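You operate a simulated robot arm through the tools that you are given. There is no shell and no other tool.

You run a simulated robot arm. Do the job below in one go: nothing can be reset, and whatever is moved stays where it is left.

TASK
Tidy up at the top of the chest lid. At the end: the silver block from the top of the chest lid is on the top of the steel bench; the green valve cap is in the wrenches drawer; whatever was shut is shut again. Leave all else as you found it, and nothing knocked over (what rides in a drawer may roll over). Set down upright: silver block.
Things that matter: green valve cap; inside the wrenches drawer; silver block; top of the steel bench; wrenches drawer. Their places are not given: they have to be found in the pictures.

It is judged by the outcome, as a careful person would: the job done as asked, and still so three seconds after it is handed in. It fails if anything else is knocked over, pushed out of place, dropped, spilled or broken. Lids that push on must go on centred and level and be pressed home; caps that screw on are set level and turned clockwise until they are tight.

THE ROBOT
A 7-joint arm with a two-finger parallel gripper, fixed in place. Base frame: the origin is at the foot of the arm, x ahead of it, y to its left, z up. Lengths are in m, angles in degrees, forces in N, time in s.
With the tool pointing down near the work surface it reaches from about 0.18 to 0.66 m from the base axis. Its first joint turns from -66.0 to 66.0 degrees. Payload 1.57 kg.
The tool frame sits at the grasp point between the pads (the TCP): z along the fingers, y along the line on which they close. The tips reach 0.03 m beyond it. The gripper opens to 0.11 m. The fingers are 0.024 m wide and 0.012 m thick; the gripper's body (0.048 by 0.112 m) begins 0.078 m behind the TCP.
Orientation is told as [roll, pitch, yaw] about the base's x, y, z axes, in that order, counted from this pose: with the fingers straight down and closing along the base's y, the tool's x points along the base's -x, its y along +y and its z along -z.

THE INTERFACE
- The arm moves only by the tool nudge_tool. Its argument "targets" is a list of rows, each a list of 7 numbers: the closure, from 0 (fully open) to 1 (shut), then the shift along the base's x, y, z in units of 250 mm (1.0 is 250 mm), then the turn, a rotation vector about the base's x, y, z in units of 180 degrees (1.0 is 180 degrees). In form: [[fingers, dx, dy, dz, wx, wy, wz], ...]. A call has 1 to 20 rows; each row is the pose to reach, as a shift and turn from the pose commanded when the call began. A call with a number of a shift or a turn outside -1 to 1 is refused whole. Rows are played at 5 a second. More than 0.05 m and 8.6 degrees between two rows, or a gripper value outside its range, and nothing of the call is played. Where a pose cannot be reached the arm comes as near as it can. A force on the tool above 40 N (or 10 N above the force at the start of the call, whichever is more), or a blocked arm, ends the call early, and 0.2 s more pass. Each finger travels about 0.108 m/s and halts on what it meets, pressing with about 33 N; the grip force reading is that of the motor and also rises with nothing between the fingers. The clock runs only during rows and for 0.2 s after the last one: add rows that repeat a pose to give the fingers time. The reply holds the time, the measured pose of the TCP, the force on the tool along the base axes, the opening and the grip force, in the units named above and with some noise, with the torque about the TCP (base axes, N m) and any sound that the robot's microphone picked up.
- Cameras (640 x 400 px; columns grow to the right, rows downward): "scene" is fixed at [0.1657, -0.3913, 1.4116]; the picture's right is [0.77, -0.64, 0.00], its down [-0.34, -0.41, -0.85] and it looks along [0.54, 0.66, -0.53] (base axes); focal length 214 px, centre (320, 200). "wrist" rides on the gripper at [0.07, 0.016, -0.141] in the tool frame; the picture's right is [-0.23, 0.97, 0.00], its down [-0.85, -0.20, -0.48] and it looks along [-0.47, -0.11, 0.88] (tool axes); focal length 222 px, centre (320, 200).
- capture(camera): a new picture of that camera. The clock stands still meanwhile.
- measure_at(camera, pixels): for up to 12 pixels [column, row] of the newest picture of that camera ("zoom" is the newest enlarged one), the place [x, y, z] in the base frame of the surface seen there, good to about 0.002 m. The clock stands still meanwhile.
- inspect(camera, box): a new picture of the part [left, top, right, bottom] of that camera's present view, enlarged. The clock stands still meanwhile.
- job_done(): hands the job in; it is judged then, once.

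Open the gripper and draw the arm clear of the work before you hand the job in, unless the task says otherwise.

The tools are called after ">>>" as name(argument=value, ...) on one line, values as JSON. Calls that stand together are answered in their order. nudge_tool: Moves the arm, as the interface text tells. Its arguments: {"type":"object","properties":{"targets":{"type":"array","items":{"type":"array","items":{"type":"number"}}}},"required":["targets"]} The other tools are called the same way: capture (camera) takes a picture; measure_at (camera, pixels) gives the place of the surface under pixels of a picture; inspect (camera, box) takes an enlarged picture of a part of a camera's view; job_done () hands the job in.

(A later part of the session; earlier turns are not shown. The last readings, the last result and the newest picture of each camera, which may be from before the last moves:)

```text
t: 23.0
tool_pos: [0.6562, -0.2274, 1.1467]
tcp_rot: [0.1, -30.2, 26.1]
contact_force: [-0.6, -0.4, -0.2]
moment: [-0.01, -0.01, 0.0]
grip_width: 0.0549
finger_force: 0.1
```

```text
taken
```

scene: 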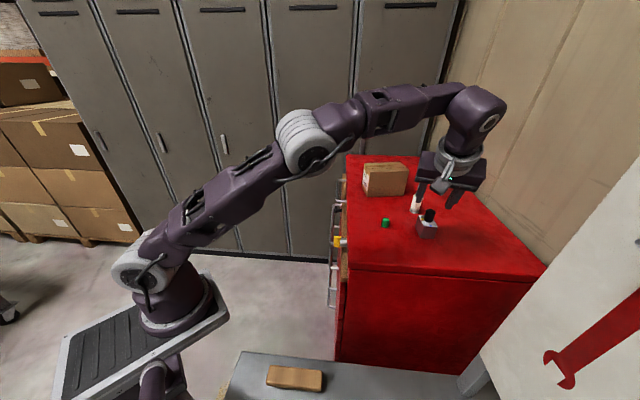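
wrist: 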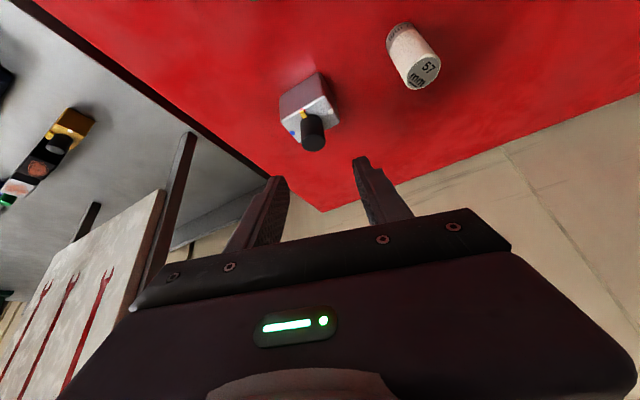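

The whole sweep is reachable. I return along the same sweep to heading -64° and lower so the pads are beside the knob (TCP z≈1.111, tips above the block's top).

>>> nudge_tool(targets=[[0.55, -0.0018, 0.0043, 0, 0, 0, -0.0417], [0.55, -0.003, 0.0089, 0, 0, 0, -0.0833], [0.55, -0.0035, 0.0135, 0, 0, 0, -0.125], [0.55, -0.0035, 0.0183, 0, 0, 0, -0.1667], [0.55, -0.0029, 0.0229, 0, 0, 0, -0.2083], [0.55, -0.0017, 0.0275, 0, 0, 0, -0.25], [0.55, 0.0002, 0.0318, 0, 0, 0, -0.2917], [0.55, 0.0025, 0.0359, 0, 0, 0, -0.3333], [0.55, 0.0054, 0.0396, 0, 0, 0, -0.375], [0.55, 0.0088, 0.0429, 0, 0, 0, -0.4167], [0.55, 0.0125, 0.0458, 0, 0, 0, -0.4583], [0.55, 0.0166, 0.0481, 0, 0, 0, -0.5], [0.55, 0.0166, 0.0481, -0.05, 0, 0, -0.5], [0.55, 0.0166, 0.0481, -0.1, 0, 0, -0.5], [0.55, 0.0166, 0.0481, -0.138, 0, 0, -0.5], [0.55, 0.0166, 0.0481, -0.138, 0, 0, -0.5]])

>>> inspect(camera="scene", box=[390, 180, 470, 245])

>>> capture(camera="wrist")

```text
t: 26.4
tool_pos: [0.6603, -0.2162, 1.111]
tcp_rot: [0.0, -30.1, -64.1]
contact_force: [1.0, 0.3, 0.2]
moment: [-0.03, -0.01, 0.04]
grip_width: 0.0497
finger_force: 0.0
```

```text
6.15 times, centred on (430, 212) of scene
```

zoom: 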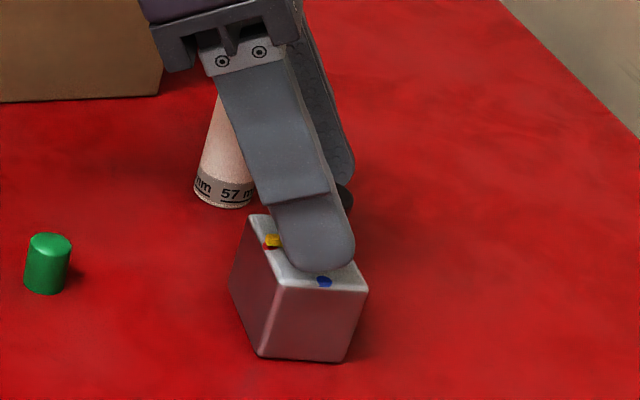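

```text
taken
```

wrist: 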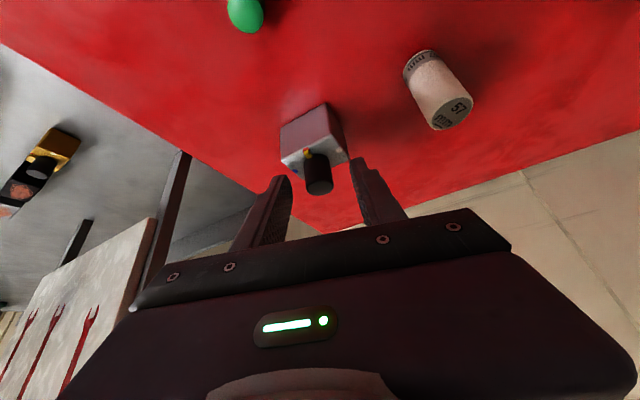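

The fingers straddle the knob (wrist: knob at (318,172)). Closing on the knob.

>>> nudge_tool(targets=[[0.7, 0, 0, 0, 0, 0, 0], [0.8, 0, 0, 0, 0, 0, 0], [0.95, 0, 0, 0, 0, 0, 0], [0.95, 0, 0, 0, 0, 0, 0]])

>>> capture(camera="wrist")

```text
t: 27.4
tool_pos: [0.6608, -0.2163, 1.1117]
tcp_rot: [0.1, -30.1, -64.0]
contact_force: [-0.5, -0.1, -0.9]
moment: [-0.12, 0.04, 0.01]
grip_width: 0.0206
finger_force: 33.0
```

```text
taken
```

wrist: 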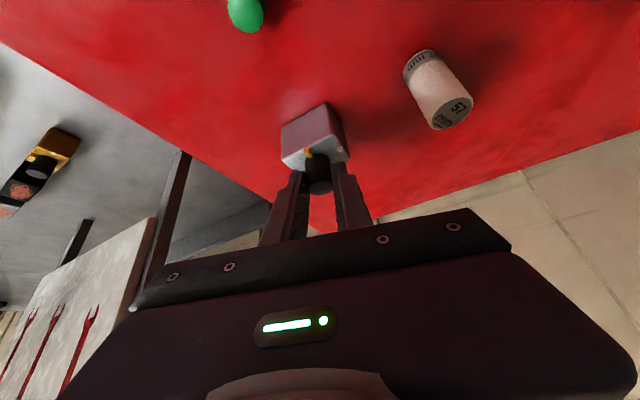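

The knob is gripped (0.0206 wide). Turning counter-clockwise 30° first and checking moment and picture.

>>> nudge_tool(targets=[[0.95, -0.0041, -0.0023, 0, 0, 0, 0.0417], [0.95, -0.0078, -0.0052, 0, 0, 0, 0.0833], [0.95, -0.0112, -0.0085, 0, 0, 0, 0.125], [0.95, -0.0141, -0.0122, 0, 0, 0, 0.1667]])

>>> inspect(camera="scene", box=[390, 180, 470, 245])

>>> inspect(camera="wrist", box=[265, 80, 375, 240])

```text
t: 28.4
tool_pos: [0.6567, -0.2195, 1.1107]
tcp_rot: [-0.1, -30.1, -33.8]
contact_force: [-0.3, -1.0, 1.0]
moment: [-0.09, 0.02, -0.06]
grip_width: 0.0208
finger_force: 33.0
```

```text
6.15 times, centred on (430, 212) of scene
```

zoom: 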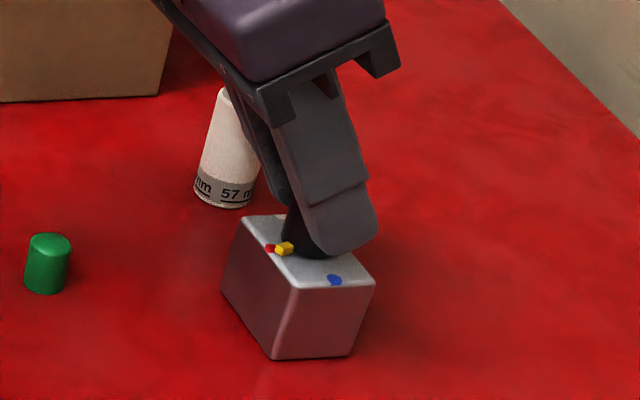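

```text
2.50 times, centred on (320, 160) of wrist
```

zoom: 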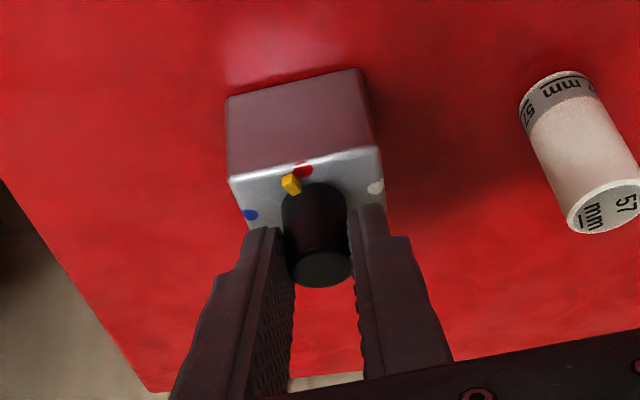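

The pointer is leaving red toward blue, with the block itself creeping a little too. Continuing the turn to 90°.

>>> nudge_tool(targets=[[0.95, -0.0023, -0.0041, 0, 0, 0, 0.0417], [0.95, -0.0042, -0.0084, 0, 0, 0, 0.0833], [0.95, -0.0054, -0.013, 0, 0, 0, 0.125], [0.95, -0.006, -0.0176, 0, 0, 0, 0.1667]])

>>> inspect(camera="scene", box=[390, 180, 470, 245])

>>> inspect(camera="wrist", box=[265, 80, 375, 240])

```text
t: 29.4
tool_pos: [0.6546, -0.2232, 1.1123]
tcp_rot: [0.0, -30.2, -3.9]
contact_force: [-0.6, -1.3, 0.4]
moment: [-0.05, -0.06, -0.02]
grip_width: 0.0206
finger_force: 33.2
```

```text
6.15 times, centred on (430, 212) of scene
```

zoom: 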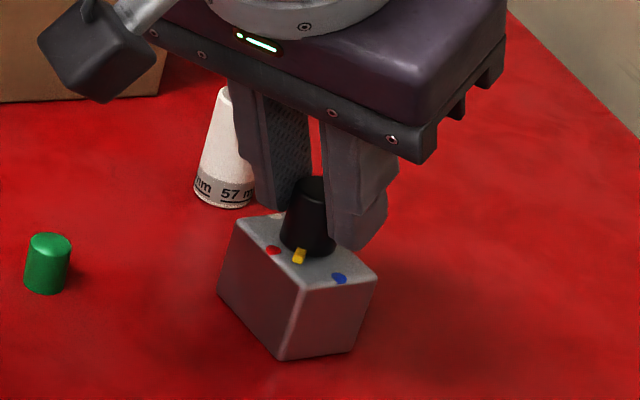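

```text
2.50 times, centred on (320, 160) of wrist
```

zoom: 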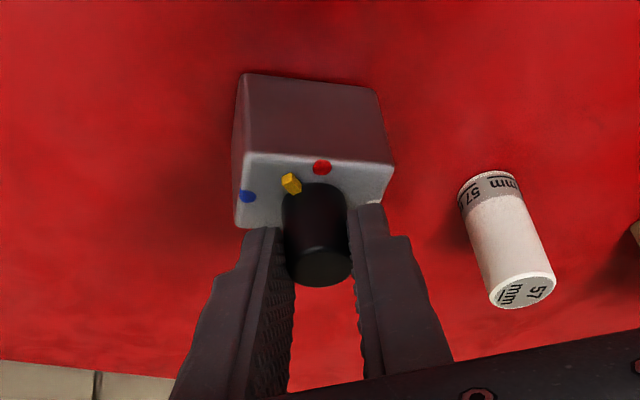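

The pointer is midway between red and blue. Turning another 30°.

>>> nudge_tool(targets=[[0.95, 0, -0.0048, 0, 0, 0, 0.0417], [0.95, 0.0005, -0.0094, 0, 0, 0, 0.0833], [0.95, 0.0017, -0.014, 0, 0, 0, 0.125], [0.95, 0.0035, -0.0183, 0, 0, 0, 0.1667]])

>>> inspect(camera="scene", box=[390, 180, 470, 245])

>>> inspect(camera="wrist", box=[265, 80, 375, 240])

```text
t: 30.4
tool_pos: [0.6562, -0.228, 1.1126]
tcp_rot: [-0.1, -30.1, 26.2]
contact_force: [2.0, -0.8, 3.3]
moment: [0.18, -0.19, -0.09]
grip_width: 0.0208
finger_force: 33.1
```

```text
6.15 times, centred on (430, 212) of scene
```

zoom: 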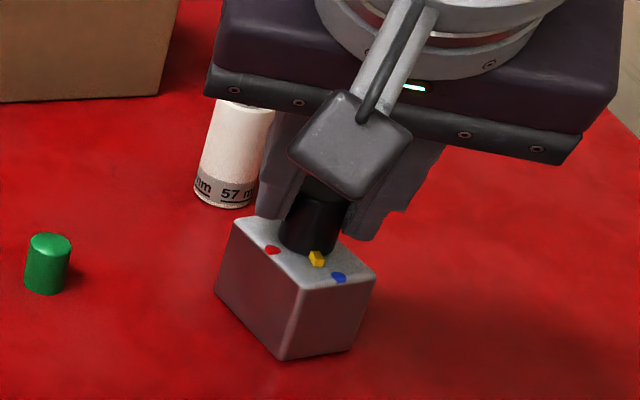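

```text
2.50 times, centred on (320, 160) of wrist
```

zoom: 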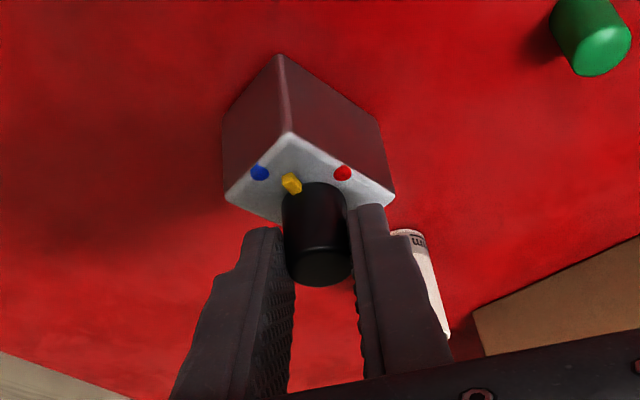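

Pointer is about 70° over, nearly at blue. Turning 15° more.

>>> nudge_tool(targets=[[0.95, 0.0023, -0.0041, 0, 0, 0, 0.0417], [0.95, 0.0052, -0.0078, 0, 0, 0, 0.0833]])

>>> inspect(camera="scene", box=[390, 180, 470, 245])

>>> inspect(camera="wrist", box=[265, 80, 375, 240])

```text
t: 31.0
tool_pos: [0.658, -0.2293, 1.1127]
tcp_rot: [0.1, -30.1, 41.2]
contact_force: [1.3, 1.3, 3.2]
moment: [0.38, -0.24, 0.02]
grip_width: 0.0207
finger_force: 33.7
```

```text
6.15 times, centred on (430, 212) of scene
```

zoom: 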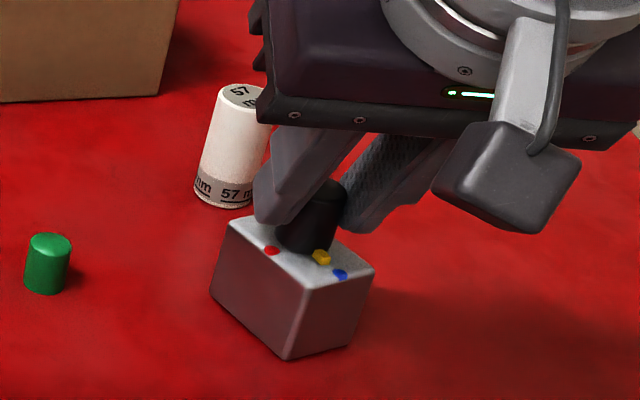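

```text
2.50 times, centred on (320, 160) of wrist
```

zoom: 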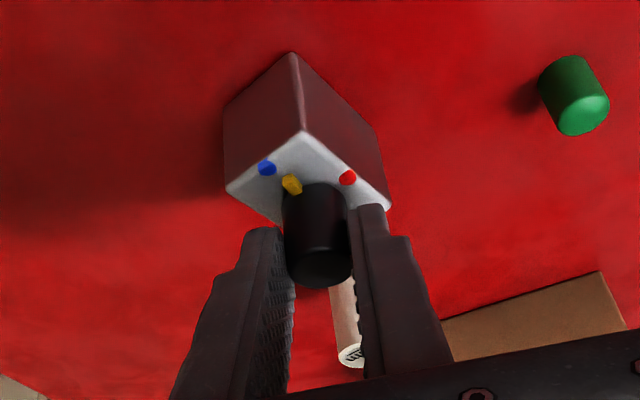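

The pointer is close to the blue dot. I'll measure the dot, pointer and block corners to see how far it still is.

>>> inspect(camera="scene", box=[412, 205, 442, 245])

```text
10.00 times, centred on (427, 225) of scene
```

zoom: 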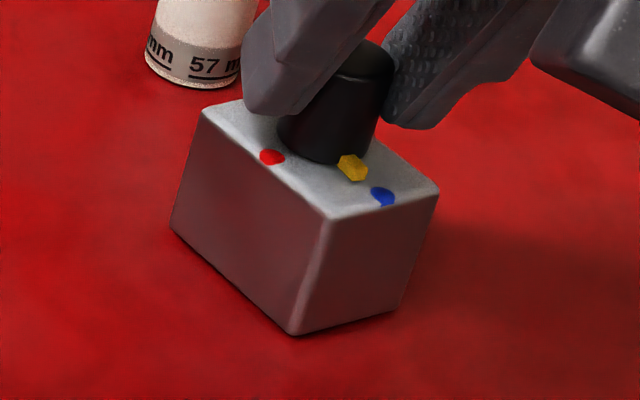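

>>> measure_at(camera="zoom", pixels=[[272, 157], [383, 197], [357, 158], [350, 160], [208, 112], [330, 217], [434, 190], [295, 330], [175, 228], [395, 308], [345, 110], [360, 165]])

```text
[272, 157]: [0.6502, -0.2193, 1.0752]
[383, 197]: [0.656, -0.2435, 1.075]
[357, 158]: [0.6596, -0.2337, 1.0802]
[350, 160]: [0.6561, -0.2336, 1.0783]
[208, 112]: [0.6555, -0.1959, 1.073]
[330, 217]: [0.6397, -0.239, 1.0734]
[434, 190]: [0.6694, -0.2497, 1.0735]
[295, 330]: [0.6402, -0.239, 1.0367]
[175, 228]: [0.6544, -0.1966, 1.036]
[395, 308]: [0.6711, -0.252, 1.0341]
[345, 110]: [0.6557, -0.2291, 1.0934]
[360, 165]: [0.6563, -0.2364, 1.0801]
```

The pointer is about 80–85° from red, near blue. I'll try a gentle 1 cm lift by the knob to see whether the magnet has let go.

>>> nudge_tool(targets=[[0.95, 0.0026, -0.0035, 0, 0, 0, 0.0389], [0.95, 0.0026, -0.0035, 0.02, 0, 0, 0.0389], [0.95, 0.0026, -0.0035, 0.04, 0, 0, 0.0389]])

>>> inspect(camera="scene", box=[412, 205, 442, 245])

```text
t: 31.8
tool_pos: [0.6455, -0.2256, 1.1092]
tcp_rot: [0.1, -30.1, 48.0]
contact_force: [-0.5, 0.5, 0.1]
moment: [0.0, 0.05, 0.0]
grip_width: 0.021
finger_force: 32.7
out of reach, approached as far as the arm can: row 1, 2, 3
```

```text
10.00 times, centred on (427, 225) of scene
```

zoom: 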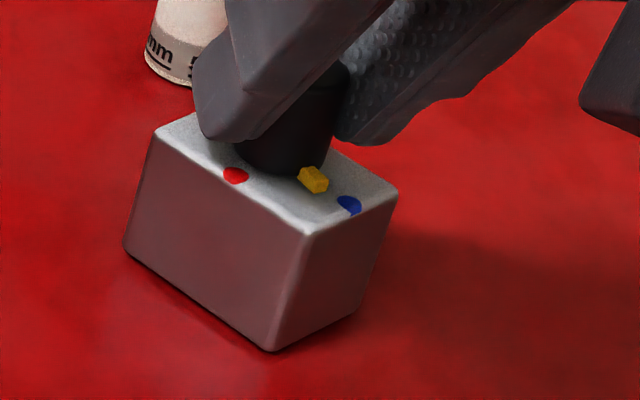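

The arm hit its reach limit there, and the block slid ~1 cm along with the hand at almost no force. I'll measure whether it is still flat on the lid, then lift while moving inward.

>>> measure_at(camera="zoom", pixels=[[160, 130], [305, 230], [394, 192], [270, 345], [128, 245], [360, 310], [236, 175], [349, 205], [314, 188]])

>>> nudge_tool(targets=[[0.95, -0.03, 0.005, 0.02, 0, 0, 0], [0.95, -0.06, 0.01, 0.06, 0, 0, 0], [0.95, -0.1, 0.015, 0.1, 0, 0, 0]])

>>> inspect(camera="scene", box=[390, 190, 450, 245])

```text
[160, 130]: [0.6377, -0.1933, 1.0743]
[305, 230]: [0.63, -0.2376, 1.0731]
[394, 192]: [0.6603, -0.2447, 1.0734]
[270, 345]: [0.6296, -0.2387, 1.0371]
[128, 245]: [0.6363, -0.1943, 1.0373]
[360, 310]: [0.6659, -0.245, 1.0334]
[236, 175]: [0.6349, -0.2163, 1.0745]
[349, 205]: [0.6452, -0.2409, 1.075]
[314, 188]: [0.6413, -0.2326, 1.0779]
```

```text
t: 32.6
tool_pos: [0.6187, -0.2218, 1.1345]
tcp_rot: [0.0, -30.2, 48.0]
contact_force: [-0.1, 0.5, -3.0]
moment: [-0.04, -0.01, 0.0]
grip_width: 0.0208
finger_force: 33.5
```

```text
7.27 times, centred on (420, 218) of scene
```

zoom: 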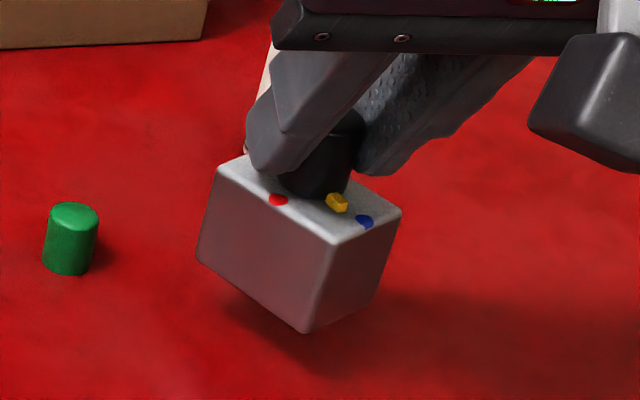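

The block is off the lid, hanging level from the knob (load ≈3 N), pointer near blue. I'll raise it further and carry it toward the bench, yawing the hand back to heading ≈-57° on the way.

>>> nudge_tool(targets=[[0.95, 0, 0, 0.1, 0, 0, 0], [0.95, -0.02, 0, 0.2, 0, 0, -0.0417], [0.95, -0.07, -0.01, 0.26, 0, 0, -0.0833], [0.95, -0.12, -0.02, 0.26, 0, 0, -0.125], [0.95, -0.17, -0.03, 0.26, 0, 0, -0.1667], [0.95, -0.22, -0.04, 0.26, 0, 0, -0.2083], [0.95, -0.27, -0.05, 0.26, 0, 0, -0.25], [0.95, -0.32, -0.06, 0.26, 0, 0, -0.2917], [0.95, -0.37, -0.07, 0.26, 0, 0, -0.3333], [0.95, -0.42, -0.08, 0.26, 0, 0, -0.375], [0.95, -0.47, -0.09, 0.26, 0, 0, -0.4167], [0.95, -0.53, -0.1, 0.26, 0, 0, -0.4583], [0.95, -0.6, -0.11, 0.26, 0, 0, -0.5], [0.95, -0.66, -0.112, 0.26, 0, 0, -0.5417], [0.95, -0.68, -0.112, 0.26, 0, 0, -0.5833], [0.95, -0.68, -0.112, 0.26, 0, 0, -0.5833]])

>>> capture(camera="wrist")

>>> capture(camera="scene")

```text
t: 36.0
tool_pos: [0.4494, -0.2502, 1.2001]
tcp_rot: [0.1, -30.0, -57.1]
contact_force: [-1.1, 1.2, -4.5]
moment: [0.03, -0.01, -0.02]
grip_width: 0.0207
finger_force: 32.9
```

```text
taken
```

wrist: 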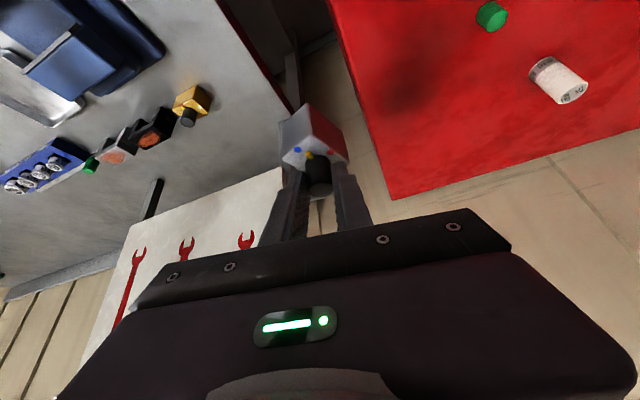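

```text
taken
```

scene: 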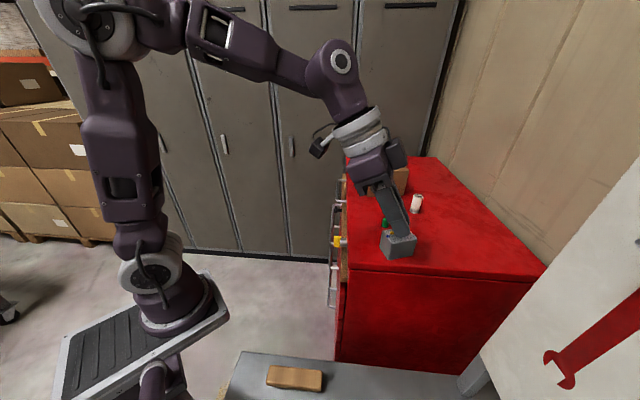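

The block is held over the gap beside the bench. I'll measure its bottom corners and the shadow-board panel's edge to plan the set-down.

>>> inspect(camera="scene", box=[370, 205, 430, 270])

>>> measure_at(camera="wrist", pixels=[[272, 175], [200, 205], [140, 228], [110, 300], [150, 195], [290, 100], [265, 215], [245, 240], [188, 118], [190, 100], [210, 130], [235, 90]])

```text
6.15 times, centred on (400, 238) of scene
```

zoom: 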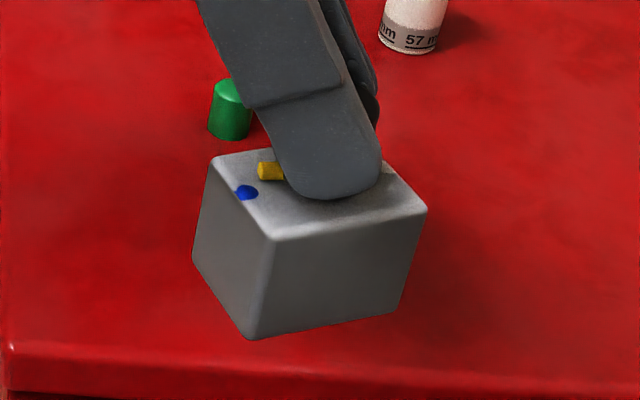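

```text
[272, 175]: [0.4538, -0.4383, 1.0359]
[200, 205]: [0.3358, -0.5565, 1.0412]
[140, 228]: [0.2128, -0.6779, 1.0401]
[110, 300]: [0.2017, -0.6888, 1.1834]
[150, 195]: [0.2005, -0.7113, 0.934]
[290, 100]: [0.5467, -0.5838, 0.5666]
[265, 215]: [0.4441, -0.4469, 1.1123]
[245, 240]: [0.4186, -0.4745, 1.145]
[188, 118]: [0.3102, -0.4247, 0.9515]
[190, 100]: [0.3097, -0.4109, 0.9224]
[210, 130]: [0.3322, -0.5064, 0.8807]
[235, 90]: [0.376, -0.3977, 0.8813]
```

>>> measure_at(camera="zoom", pixels=[[213, 163], [273, 237], [423, 212], [252, 335], [198, 255], [395, 308], [247, 192], [272, 170], [330, 280], [230, 270]])

```text
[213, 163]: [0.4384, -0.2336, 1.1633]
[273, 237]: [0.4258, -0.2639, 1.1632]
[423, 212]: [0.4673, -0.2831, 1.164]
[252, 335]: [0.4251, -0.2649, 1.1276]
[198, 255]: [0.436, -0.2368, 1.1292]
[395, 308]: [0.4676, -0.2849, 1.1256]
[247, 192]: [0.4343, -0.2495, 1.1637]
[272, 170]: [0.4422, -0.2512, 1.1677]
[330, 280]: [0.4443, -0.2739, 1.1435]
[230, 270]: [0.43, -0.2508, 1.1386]
```

The block is level with its bottom 0.0766 below the TCP; the shadow-board stands at m≈0.63, clear of my spot. Moving over (0.318,-0.325) and down to about 4 cm above the bench.

>>> nudge_tool(targets=[[0.95, -0.135, -0.0666, 0, 0, 0, 0], [0.95, -0.27, -0.133, 0, 0, 0, 0], [0.95, -0.405, -0.2, -0.1, 0, 0, 0], [0.95, -0.5396, -0.2664, -0.25, 0, 0, 0], [0.95, -0.5396, -0.2664, -0.4, 0, 0, 0], [0.95, -0.5396, -0.2664, -0.55, 0, 0, 0], [0.95, -0.5396, -0.2664, -0.7, 0, 0, 0], [0.95, -0.5396, -0.2664, -0.8, 0, 0, 0], [0.95, -0.5396, -0.2664, -0.8, 0, 0, 0]])

>>> capture(camera="wrist")

>>> capture(camera="scene")

```text
refused: row 4 steps farther than a row can; nothing moved
```

```text
taken
```

wrist: 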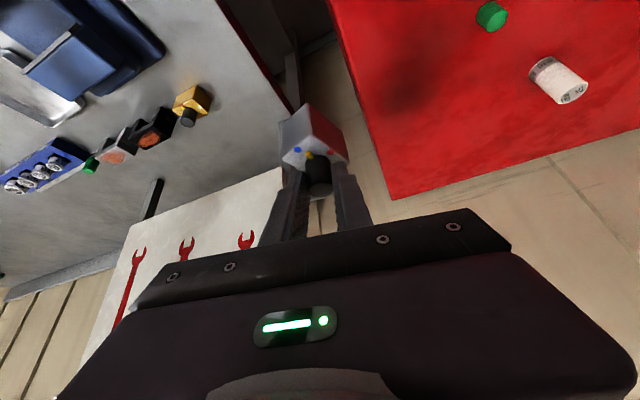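

```text
taken
```

scene: 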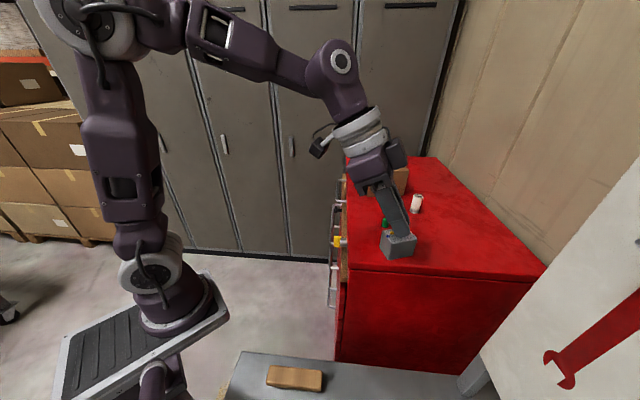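

The call was refused because row 4 stepped just over 0.05 m; nothing moved. Repeating with smaller steps.

>>> nudge_tool(targets=[[0.95, -0.135, -0.0666, 0, 0, 0, 0], [0.95, -0.27, -0.133, 0, 0, 0, 0], [0.95, -0.405, -0.2, -0.05, 0, 0, 0], [0.95, -0.5396, -0.2664, -0.12, 0, 0, 0], [0.95, -0.5396, -0.2664, -0.26, 0, 0, 0], [0.95, -0.5396, -0.2664, -0.4, 0, 0, 0], [0.95, -0.5396, -0.2664, -0.54, 0, 0, 0], [0.95, -0.5396, -0.2664, -0.68, 0, 0, 0], [0.95, -0.5396, -0.2664, -0.8, 0, 0, 0], [0.95, -0.5396, -0.2664, -0.8, 0, 0, 0]])

>>> capture(camera="wrist")

>>> capture(camera="scene")

```text
t: 38.2
tool_pos: [0.3146, -0.3154, 0.999]
tcp_rot: [-0.1, -30.1, -57.0]
contact_force: [-0.6, 0.2, -2.6]
moment: [0.01, -0.02, 0.01]
grip_width: 0.0207
finger_force: 33.0
```

```text
taken
```

wrist: 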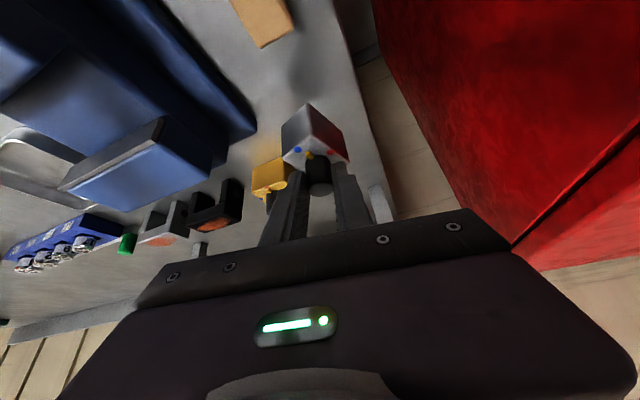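

```text
taken
```

scene: 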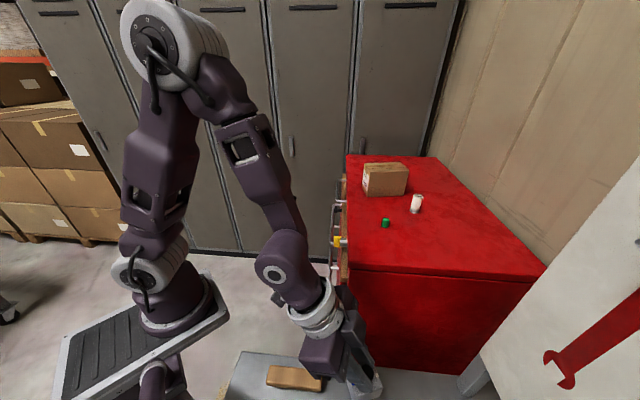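

Clear of brush, vise and gold block. Lowering to about 1 mm above expected contact, then checking the load.

>>> nudge_tool(targets=[[0.95, 0, 0, -0.06, 0, 0, 0], [0.95, 0, 0, -0.12, 0, 0, 0], [0.95, 0, 0, -0.15, 0, 0, 0], [0.95, 0, 0, -0.16, 0, 0, 0], [0.95, 0, 0, -0.16, 0, 0, 0]])

>>> inspect(camera="wrist", box=[240, 60, 400, 240])

```text
t: 39.4
tool_pos: [0.3155, -0.3155, 0.96]
tcp_rot: [0.0, -30.1, -57.0]
contact_force: [-1.0, 3.1, 13.5]
moment: [0.24, 0.28, 0.01]
grip_width: 0.0207
finger_force: 32.7
```

```text
2.22 times, centred on (320, 150) of wrist
```

zoom: 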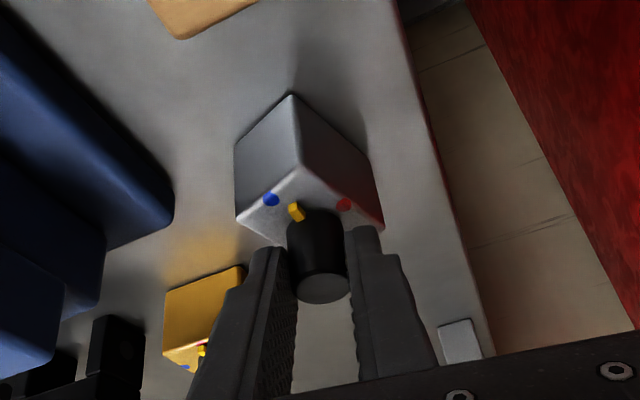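

Contact: the block rests on the bench (force +13.5 N up at z 0.960). I ease off 3 mm and open the fingers to let go of the knob.

>>> nudge_tool(targets=[[0.95, 0, 0, 0.008, 0, 0, 0], [0.8, 0, 0, 0.01, 0, 0, 0], [0.6, 0, 0, 0.01, 0, 0, 0], [0.5, 0, 0, 0.01, 0, 0, 0], [0.5, 0, 0, 0.06, 0, 0, 0], [0.5, 0, 0, 0.16, 0, 0, 0], [0.5, 0, 0, 0.24, 0, 0, 0]])

>>> inspect(camera="wrist", box=[240, 60, 400, 240])

```text
t: 41.0
tool_pos: [0.3164, -0.3167, 1.0209]
tcp_rot: [0.1, -30.1, -57.0]
contact_force: [-0.1, -0.5, 0.2]
moment: [-0.02, 0.03, -0.03]
grip_width: 0.055
finger_force: 0.2
```

```text
2.22 times, centred on (320, 150) of wrist
```

zoom: 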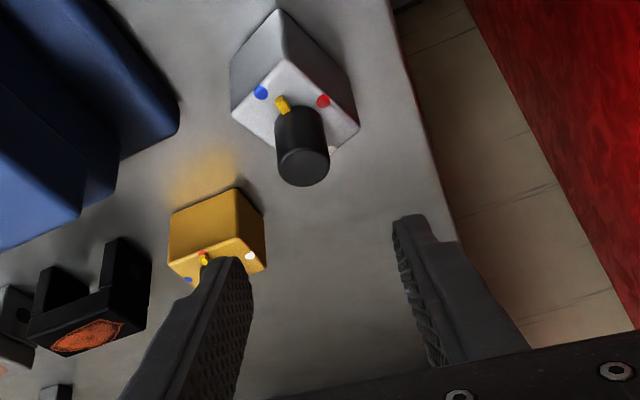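

The silver block stands upright on the bench. Let me measure the pointer and dots to see the switch angle and the knob centre.

>>> inspect(camera="wrist", box=[290, 60, 340, 150])

```text
4.44 times, centred on (315, 105) of wrist
```

zoom: 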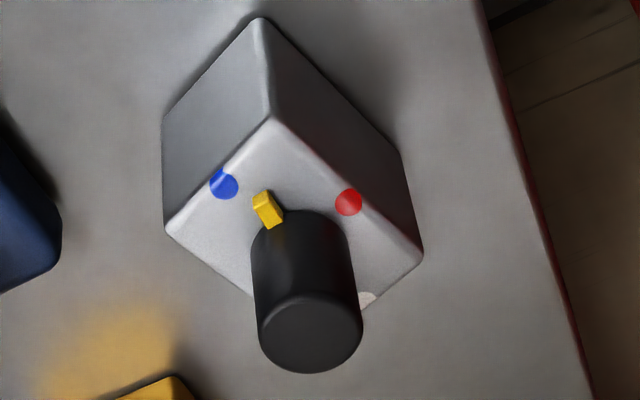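

>>> measure_at(camera="zoom", pixels=[[224, 184], [348, 202], [264, 200], [272, 218], [309, 300], [310, 365], [262, 335], [358, 335], [268, 125], [172, 226], [415, 252], [366, 298]])

```text
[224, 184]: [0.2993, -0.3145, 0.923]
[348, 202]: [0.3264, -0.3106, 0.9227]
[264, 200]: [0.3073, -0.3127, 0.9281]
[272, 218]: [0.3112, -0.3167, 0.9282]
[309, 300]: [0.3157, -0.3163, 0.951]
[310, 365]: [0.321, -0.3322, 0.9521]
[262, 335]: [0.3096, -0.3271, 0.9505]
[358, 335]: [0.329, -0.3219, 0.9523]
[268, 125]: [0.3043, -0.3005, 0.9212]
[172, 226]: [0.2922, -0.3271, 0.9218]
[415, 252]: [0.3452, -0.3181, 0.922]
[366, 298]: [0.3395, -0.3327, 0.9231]
```

Pointer is 72° off red. To leave the switch as I found it, I'll grip the knob with the tool vertical and turn it back clockwise to red; first re-orient above the knob (axis at (0.3188,-0.324)).

>>> nudge_tool(targets=[[0.5, 0.0012, -0.0037, 0.03, 0.0118, 0.0179, 0.0319], [0.5, 0.0024, -0.0073, 0.06, 0.0237, 0.0357, 0.0638], [0.5, 0.0036, -0.011, 0.08, 0.0355, 0.0536, 0.0956], [0.5, 0.0048, -0.0146, 0.08, 0.0473, 0.0715, 0.1275], [0.5, 0.006, -0.0183, 0.08, 0.0591, 0.0893, 0.1594], [0.5, 0.0072, -0.0219, 0.08, 0.071, 0.1072, 0.1913], [0.5, 0.0084, -0.0256, 0.08, 0.0828, 0.125, 0.2231], [0.5, 0.0096, -0.0292, 0.08, 0.0946, 0.1429, 0.255], [0.5, 0.0096, -0.0292, 0.08, 0.0946, 0.1429, 0.255]])

>>> capture(camera="wrist")

```text
t: 43.0
tool_pos: [0.3182, -0.3236, 1.0396]
tcp_rot: [0.0, -0.1, -9.9]
contact_force: [0.3, -0.4, 0.2]
moment: [0.0, 0.03, 0.01]
grip_width: 0.0553
finger_force: 0.0
```

```text
taken
```

wrist: 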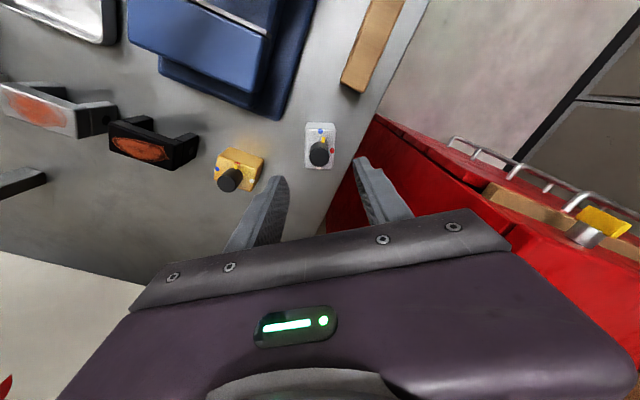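

The tool is vertical above the knob. Lowering to TCP z≈0.961 around the knob and closing.

>>> nudge_tool(targets=[[0.55, 0.002, -0.001, -0.12, 0, 0, 0], [0.55, 0.002, -0.001, -0.24, 0, 0, 0], [0.55, 0.002, -0.001, -0.3, 0, 0, 0], [0.55, 0.002, -0.001, -0.314, 0, 0, 0], [0.7, 0.002, -0.001, -0.314, 0, 0, 0], [0.8, 0.002, -0.001, -0.314, 0, 0, 0], [0.95, 0.002, -0.001, -0.314, 0, 0, 0], [0.95, 0.002, -0.001, -0.314, 0, 0, 0]])

>>> inspect(camera="wrist", box=[240, 80, 400, 240])

```text
t: 44.8
tool_pos: [0.3162, -0.3238, 0.9609]
tcp_rot: [0.1, 0.0, -10.0]
contact_force: [0.4, -0.6, 0.3]
moment: [0.0, -0.04, -0.01]
grip_width: 0.0211
finger_force: 32.6
```

```text
2.50 times, centred on (320, 160) of wrist
```

zoom: 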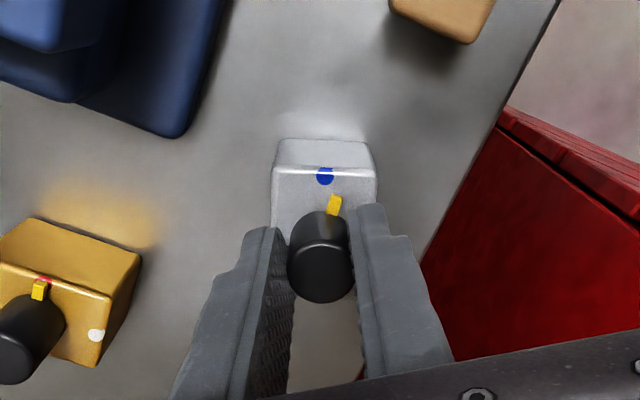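

Knob gripped, pointer near blue. I press down lightly and turn clockwise 30°, then check.

>>> nudge_tool(targets=[[0.95, 0, 0, -0.008, 0, 0, 0], [0.95, 0, 0, -0.014, 0, 0, -0.0417], [0.95, 0, 0, -0.014, 0, 0, -0.0833], [0.95, 0, 0, -0.014, 0, 0, -0.125], [0.95, 0, 0, -0.014, 0, 0, -0.1667]])

>>> inspect(camera="wrist", box=[240, 80, 400, 240])

```text
t: 46.0
tool_pos: [0.3186, -0.3232, 0.9596]
tcp_rot: [0.0, -0.1, -40.1]
contact_force: [7.3, 8.2, 26.3]
moment: [0.06, -0.4, 0.02]
grip_width: 0.0211
finger_force: 32.5
```

```text
2.50 times, centred on (320, 160) of wrist
```

zoom: 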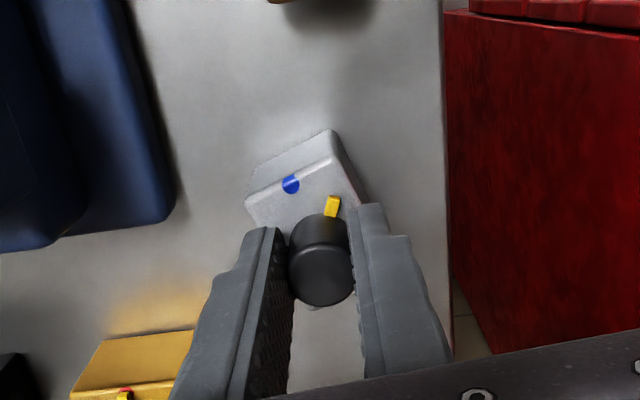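

The block stayed put while the pointer moved 30° toward red. Continuing the remaining ~42° with a bit less push.

>>> nudge_tool(targets=[[0.95, 0, 0, 0.004, 0, 0, -0.0389], [0.95, 0, 0, 0.004, 0, 0, -0.0778], [0.95, 0, 0, 0.004, 0, 0, -0.1167], [0.95, 0, 0, 0.004, 0, 0, -0.1556], [0.95, 0, 0, 0.004, 0, 0, -0.1944], [0.95, 0, 0, 0.004, 0, 0, -0.2333]])

>>> inspect(camera="wrist", box=[240, 80, 400, 240])

```text
t: 47.4
tool_pos: [0.3169, -0.3229, 0.96]
tcp_rot: [0.0, -0.1, -82.1]
contact_force: [0.5, 1.1, 0.4]
moment: [0.03, -0.01, 0.0]
grip_width: 0.0213
finger_force: 33.2
```

```text
2.50 times, centred on (320, 160) of wrist
```

zoom: 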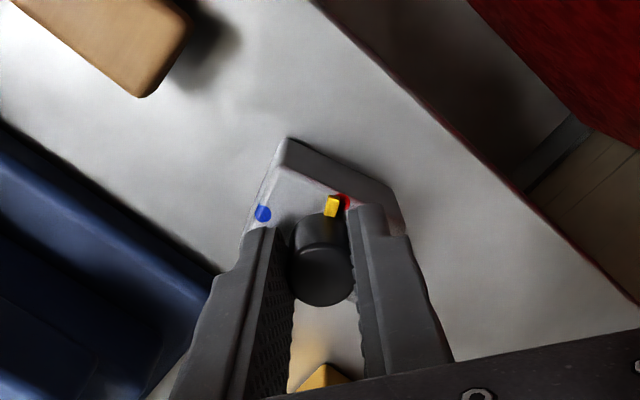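

Pointer nearly at red. A little more, 12° clockwise with slight push, then measure.

>>> nudge_tool(targets=[[0.95, 0, 0, -0.008, 0, 0, -0.0333], [0.95, 0, 0, -0.008, 0, 0, -0.0667]])

>>> inspect(camera="wrist", box=[280, 120, 360, 200])

```text
t: 48.0
tool_pos: [0.3175, -0.324, 0.9582]
tcp_rot: [0.1, -0.2, -94.1]
contact_force: [-0.7, 1.5, 30.0]
moment: [-0.02, 0.08, 0.02]
grip_width: 0.0211
finger_force: 33.3
```

```text
5.00 times, centred on (320, 160) of wrist
```

zoom: 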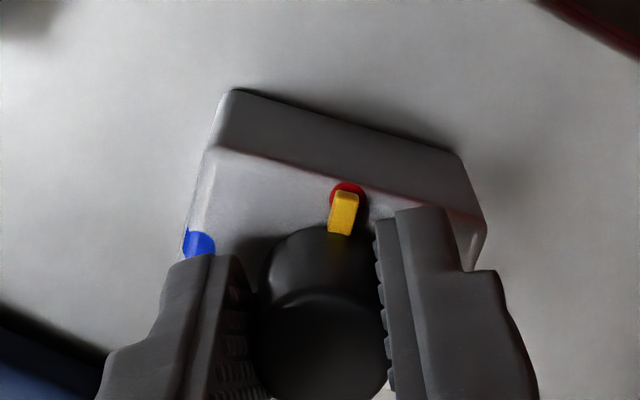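

The pointer is on the red dot again. Easing the push off, opening and rising straight up.

>>> nudge_tool(targets=[[0.95, 0, 0, 0.008, 0, 0, 0], [0.8, 0, 0, 0.01, 0, 0, 0], [0.6, 0, 0, 0.01, 0, 0, 0], [0.55, 0, 0, 0.01, 0, 0, 0], [0.55, 0, 0, 0.08, 0, 0, 0], [0.55, 0, 0, 0.2, 0, 0, 0], [0.55, 0, 0, 0.36, 0, 0, 0], [0.55, 0, 0, 0.52, 0, 0, 0]])

>>> capture(camera="wrist")

>>> inspect(camera="wrist", box=[280, 80, 360, 180])

```text
t: 49.8
tool_pos: [0.3158, -0.3247, 1.0873]
tcp_rot: [0.0, 0.0, -94.0]
contact_force: [-0.1, -0.9, 1.5]
moment: [0.01, 0.03, -0.03]
grip_width: 0.0495
finger_force: 0.0
```

```text
taken
```

wrist: 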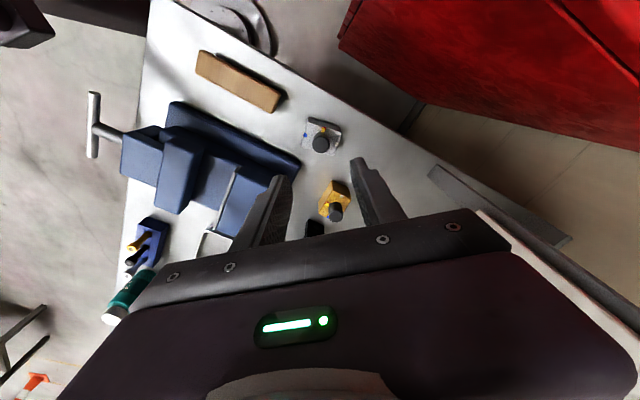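

```text
4.00 times, centred on (320, 130) of wrist
```

zoom: 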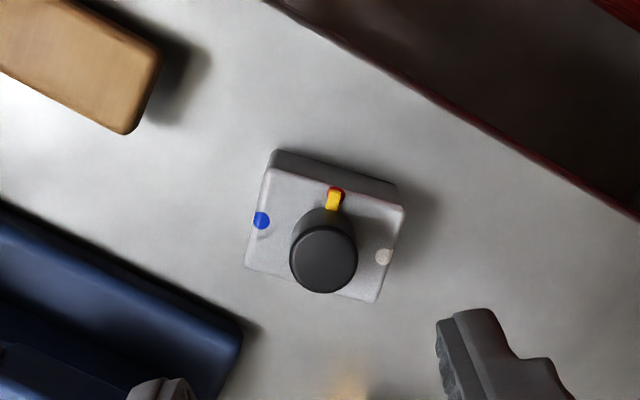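

The block sits upright on the bench with its pointer on red, clear of the brush and gold block. Next the drawer: I rise, and swing over to the front of the chest while yawing to +45° (for a horizontal approach to the handle).

>>> nudge_tool(targets=[[0.55, 0, 0, 0.13, 0, 0, 0.02], [0.55, 0, 0, 0.26, 0, 0, 0.06], [0.5, 0, 0, 0.39, 0, 0, 0.1], [0.5, 0, 0.02, 0.52, 0, 0, 0.145], [0.5, 0.005, 0.05, 0.65, 0, 0, 0.19], [0.5, 0.01, 0.12, 0.65, 0, 0, 0.235], [0.5, 0.015, 0.19, 0.65, 0, 0, 0.28], [0.5, 0.02, 0.26, 0.65, 0, 0, 0.325], [0.5, 0.025, 0.33, 0.65, 0, 0, 0.37], [0.5, 0.03, 0.4, 0.65, 0, 0, 0.415], [0.5, 0.035, 0.47, 0.65, 0, 0, 0.46], [0.5, 0.04, 0.54, 0.65, 0, 0, 0.505], [0.5, 0.045, 0.61, 0.65, 0, 0, 0.55], [0.5, 0.05, 0.68, 0.65, 0, 0, 0.595], [0.5, 0.055, 0.75, 0.65, 0, 0, 0.64], [0.5, 0.057, 0.83, 0.65, 0, 0, 0.685], [0.5, 0.057, 0.91, 0.65, 0, 0, 0.73], [0.5, 0.057, 0.979, 0.65, 0, 0, 0.772]])

>>> nudge_tool(targets=[[0.5, 0.04, 0.1225, -0.065, 0, 0, 0], [0.5, 0.08, 0.245, -0.13, 0, 0, 0], [0.5, 0.12, 0.3675, -0.195, 0, 0, 0], [0.5, 0.16, 0.49, -0.26, 0, 0, 0], [0.5, 0.2, 0.6125, -0.325, 0, 0, 0], [0.5, 0.24, 0.735, -0.39, 0, 0, 0], [0.5, 0.28, 0.8575, -0.455, 0, 0, 0], [0.5, 0.32, 0.98, -0.52, 0, 0, 0], [0.5, 0.32, 0.98, -0.52, 0, 0, 0]])

>>> capture(camera="scene")

>>> capture(camera="wrist")

```text
t: 53.6
tool_pos: [0.3315, -0.0781, 1.2487]
tcp_rot: [0.0, -0.2, 45.1]
contact_force: [1.1, -0.3, 0.6]
moment: [0.02, 0.02, -0.02]
grip_width: 0.0553
finger_force: 0.1
```

```text
t: 55.6
tool_pos: [0.4116, 0.1669, 1.1203]
tcp_rot: [0.1, -0.1, 45.1]
contact_force: [0.5, -0.1, 0.1]
moment: [-0.01, 0.02, 0.0]
grip_width: 0.055
finger_force: 0.0
```

```text
taken
```

scene: 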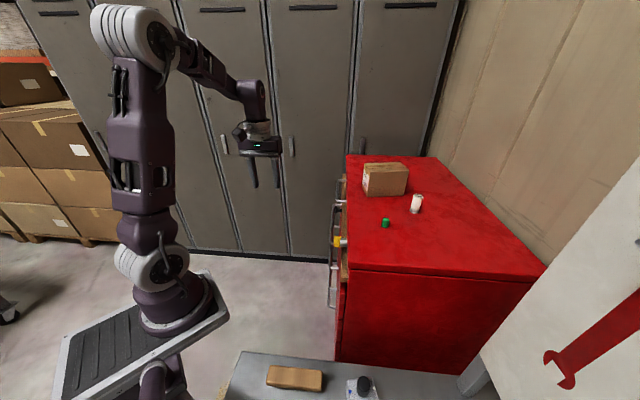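

```text
taken
```

wrist: 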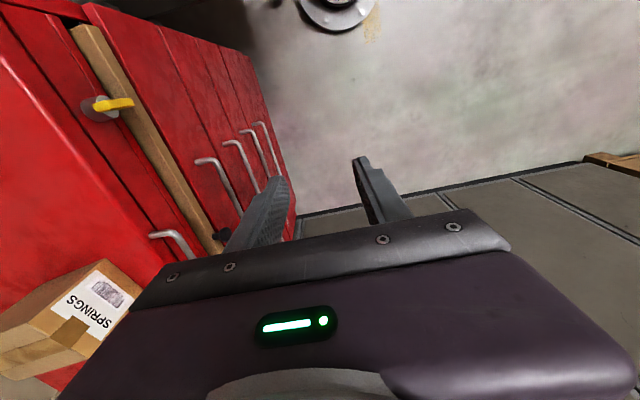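

From here I can see the latch at (110,104), the wooden board, and handles. Zoom on the latch area.

>>> inspect(camera="wrist", box=[50, 20, 250, 250])

>>> inspect(camera="wrist", box=[75, 80, 145, 130])

```text
1.74 times, centred on (150, 135) of wrist
```

zoom: 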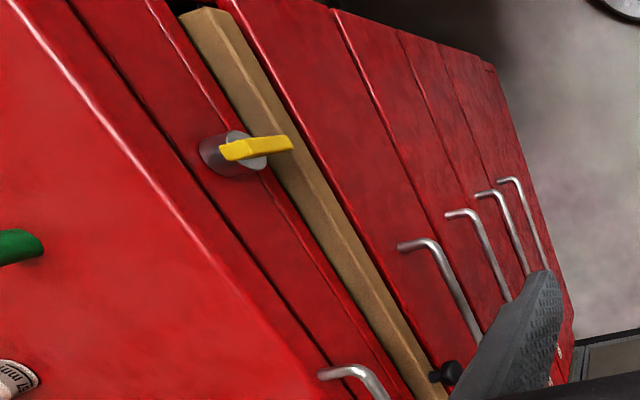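

```text
8.00 times, centred on (110, 105) of wrist
```

zoom: 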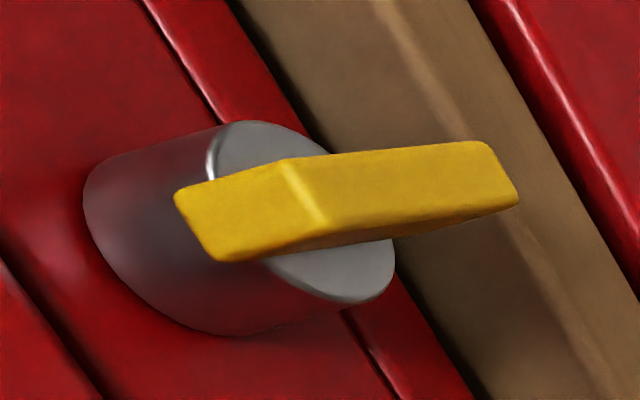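

Measuring latch geometry and the wrenches handle from this view too.

>>> measure_at(camera="zoom", pixels=[[200, 220], [260, 185], [400, 190], [490, 185], [350, 270], [240, 150], [150, 230]])

>>> measure_at(camera="wrist", pixels=[[197, 161], [210, 160], [220, 172], [230, 190], [238, 208], [222, 236], [205, 158], [158, 235], [180, 240]])

```text
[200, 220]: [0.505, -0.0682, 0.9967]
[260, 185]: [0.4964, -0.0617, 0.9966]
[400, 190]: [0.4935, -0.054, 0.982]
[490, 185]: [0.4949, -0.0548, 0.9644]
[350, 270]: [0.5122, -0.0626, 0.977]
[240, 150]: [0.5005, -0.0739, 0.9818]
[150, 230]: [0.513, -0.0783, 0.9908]
```

```text
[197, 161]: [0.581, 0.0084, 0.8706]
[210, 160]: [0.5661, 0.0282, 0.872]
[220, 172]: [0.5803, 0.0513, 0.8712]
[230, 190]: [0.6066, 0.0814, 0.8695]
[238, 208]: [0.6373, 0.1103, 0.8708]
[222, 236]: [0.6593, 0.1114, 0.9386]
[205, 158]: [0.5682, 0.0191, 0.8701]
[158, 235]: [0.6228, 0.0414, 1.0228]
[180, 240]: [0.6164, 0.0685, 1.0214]
```

Handle bar centre: n≈-0.376, z≈0.867. I tilt the tool 75° from vertical (fingers pointing at the chest front, closing vertically) here, well clear of the chest.

>>> nudge_tool(targets=[[0.5, 0, 0, 0, -0.0295, -0.0295, 0], [0.5, 0, 0, 0, -0.0589, -0.0589, 0], [0.5, 0, 0, 0, -0.0884, -0.0884, 0], [0.5, 0, 0, 0, -0.1178, -0.1178, 0], [0.5, 0, 0, 0, -0.1473, -0.1473, 0], [0.5, 0, 0, 0, -0.1768, -0.1768, 0], [0.5, 0, 0, 0, -0.2062, -0.2062, 0], [0.5, 0, 0, 0, -0.2357, -0.2357, 0], [0.5, 0, 0, 0, -0.2651, -0.2651, 0], [0.5, 0, 0, 0, -0.2946, -0.2946, 0], [0.5, 0, 0, 0, -0.2946, -0.2946, 0]])

>>> capture(camera="scene")

>>> capture(camera="wrist")

```text
t: 58.0
tool_pos: [0.4117, 0.1656, 1.1199]
tcp_rot: [-75.1, -0.1, 45.1]
contact_force: [1.2, 0.3, -0.9]
moment: [-0.03, 0.0, -0.02]
grip_width: 0.055
finger_force: 0.0
```

```text
taken
```

scene: 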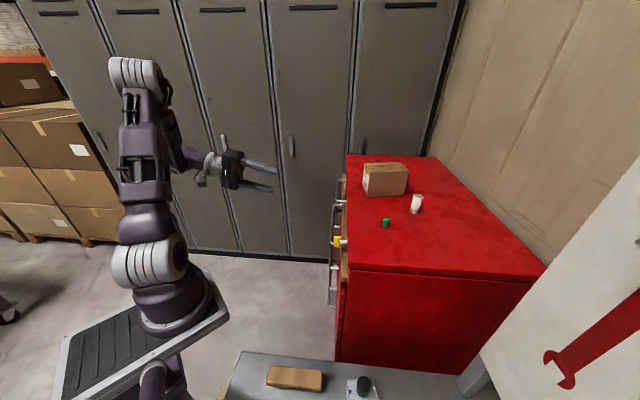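

```text
taken
```

wrist: 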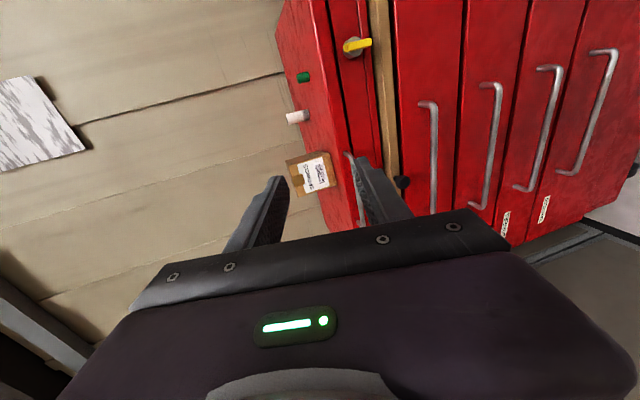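

The hand now points at the drawer fronts. Moving to a pre-grasp in front of the WRENCHES handle (u≈0.49, 8 cm out).

>>> nudge_tool(targets=[[0.5, 0.079, -0.0126, -0.131, 0, 0, 0], [0.5, 0.157, -0.0251, -0.262, 0, 0, 0], [0.5, 0.236, -0.0377, -0.393, 0, 0, 0], [0.5, 0.315, -0.0503, -0.523, 0, 0, 0], [0.5, 0.394, -0.0629, -0.654, 0, 0, 0], [0.5, 0.472, -0.0754, -0.785, 0, 0, 0], [0.5, 0.551, -0.088, -0.916, 0, 0, 0], [0.5, 0.551, -0.088, -0.916, 0, 0, 0]])

>>> capture(camera="wrist")

>>> capture(camera="scene")

```text
t: 59.8
tool_pos: [0.5495, 0.1455, 0.8912]
tcp_rot: [-75.0, -0.1, 44.9]
contact_force: [-0.4, 0.3, -0.3]
moment: [0.01, -0.01, 0.03]
grip_width: 0.055
finger_force: 0.1
```

```text
taken
```

wrist: 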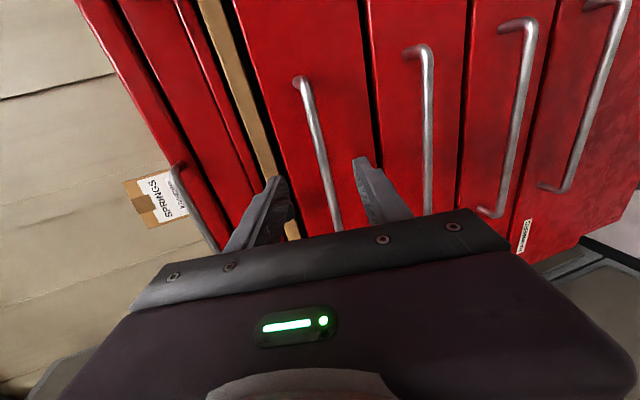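

```text
taken
```

scene: 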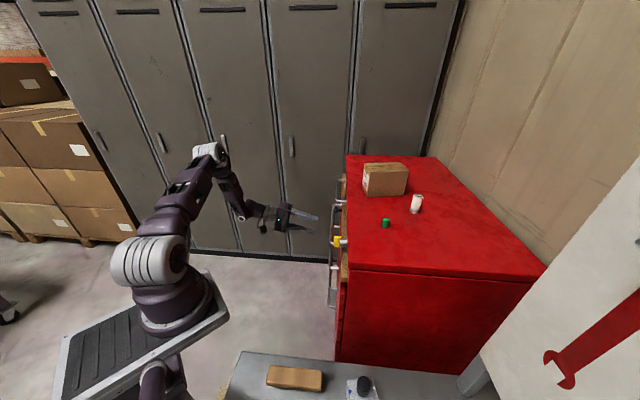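

The WRENCHES handle (at (318,150)) lies between the fingers' line. I measure it again from close up before advancing.

>>> measure_at(camera="wrist", pixels=[[312, 120], [318, 150], [326, 180], [333, 205], [303, 90], [296, 82], [350, 130], [275, 120], [340, 205], [310, 150]])

```text
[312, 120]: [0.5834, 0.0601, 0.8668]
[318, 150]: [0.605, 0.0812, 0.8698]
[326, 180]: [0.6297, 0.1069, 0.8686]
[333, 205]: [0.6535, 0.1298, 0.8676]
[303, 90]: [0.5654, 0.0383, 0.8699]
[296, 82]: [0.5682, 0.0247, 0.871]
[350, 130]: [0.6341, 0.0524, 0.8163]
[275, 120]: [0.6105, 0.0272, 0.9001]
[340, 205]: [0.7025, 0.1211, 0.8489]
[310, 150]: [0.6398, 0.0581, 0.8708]
```

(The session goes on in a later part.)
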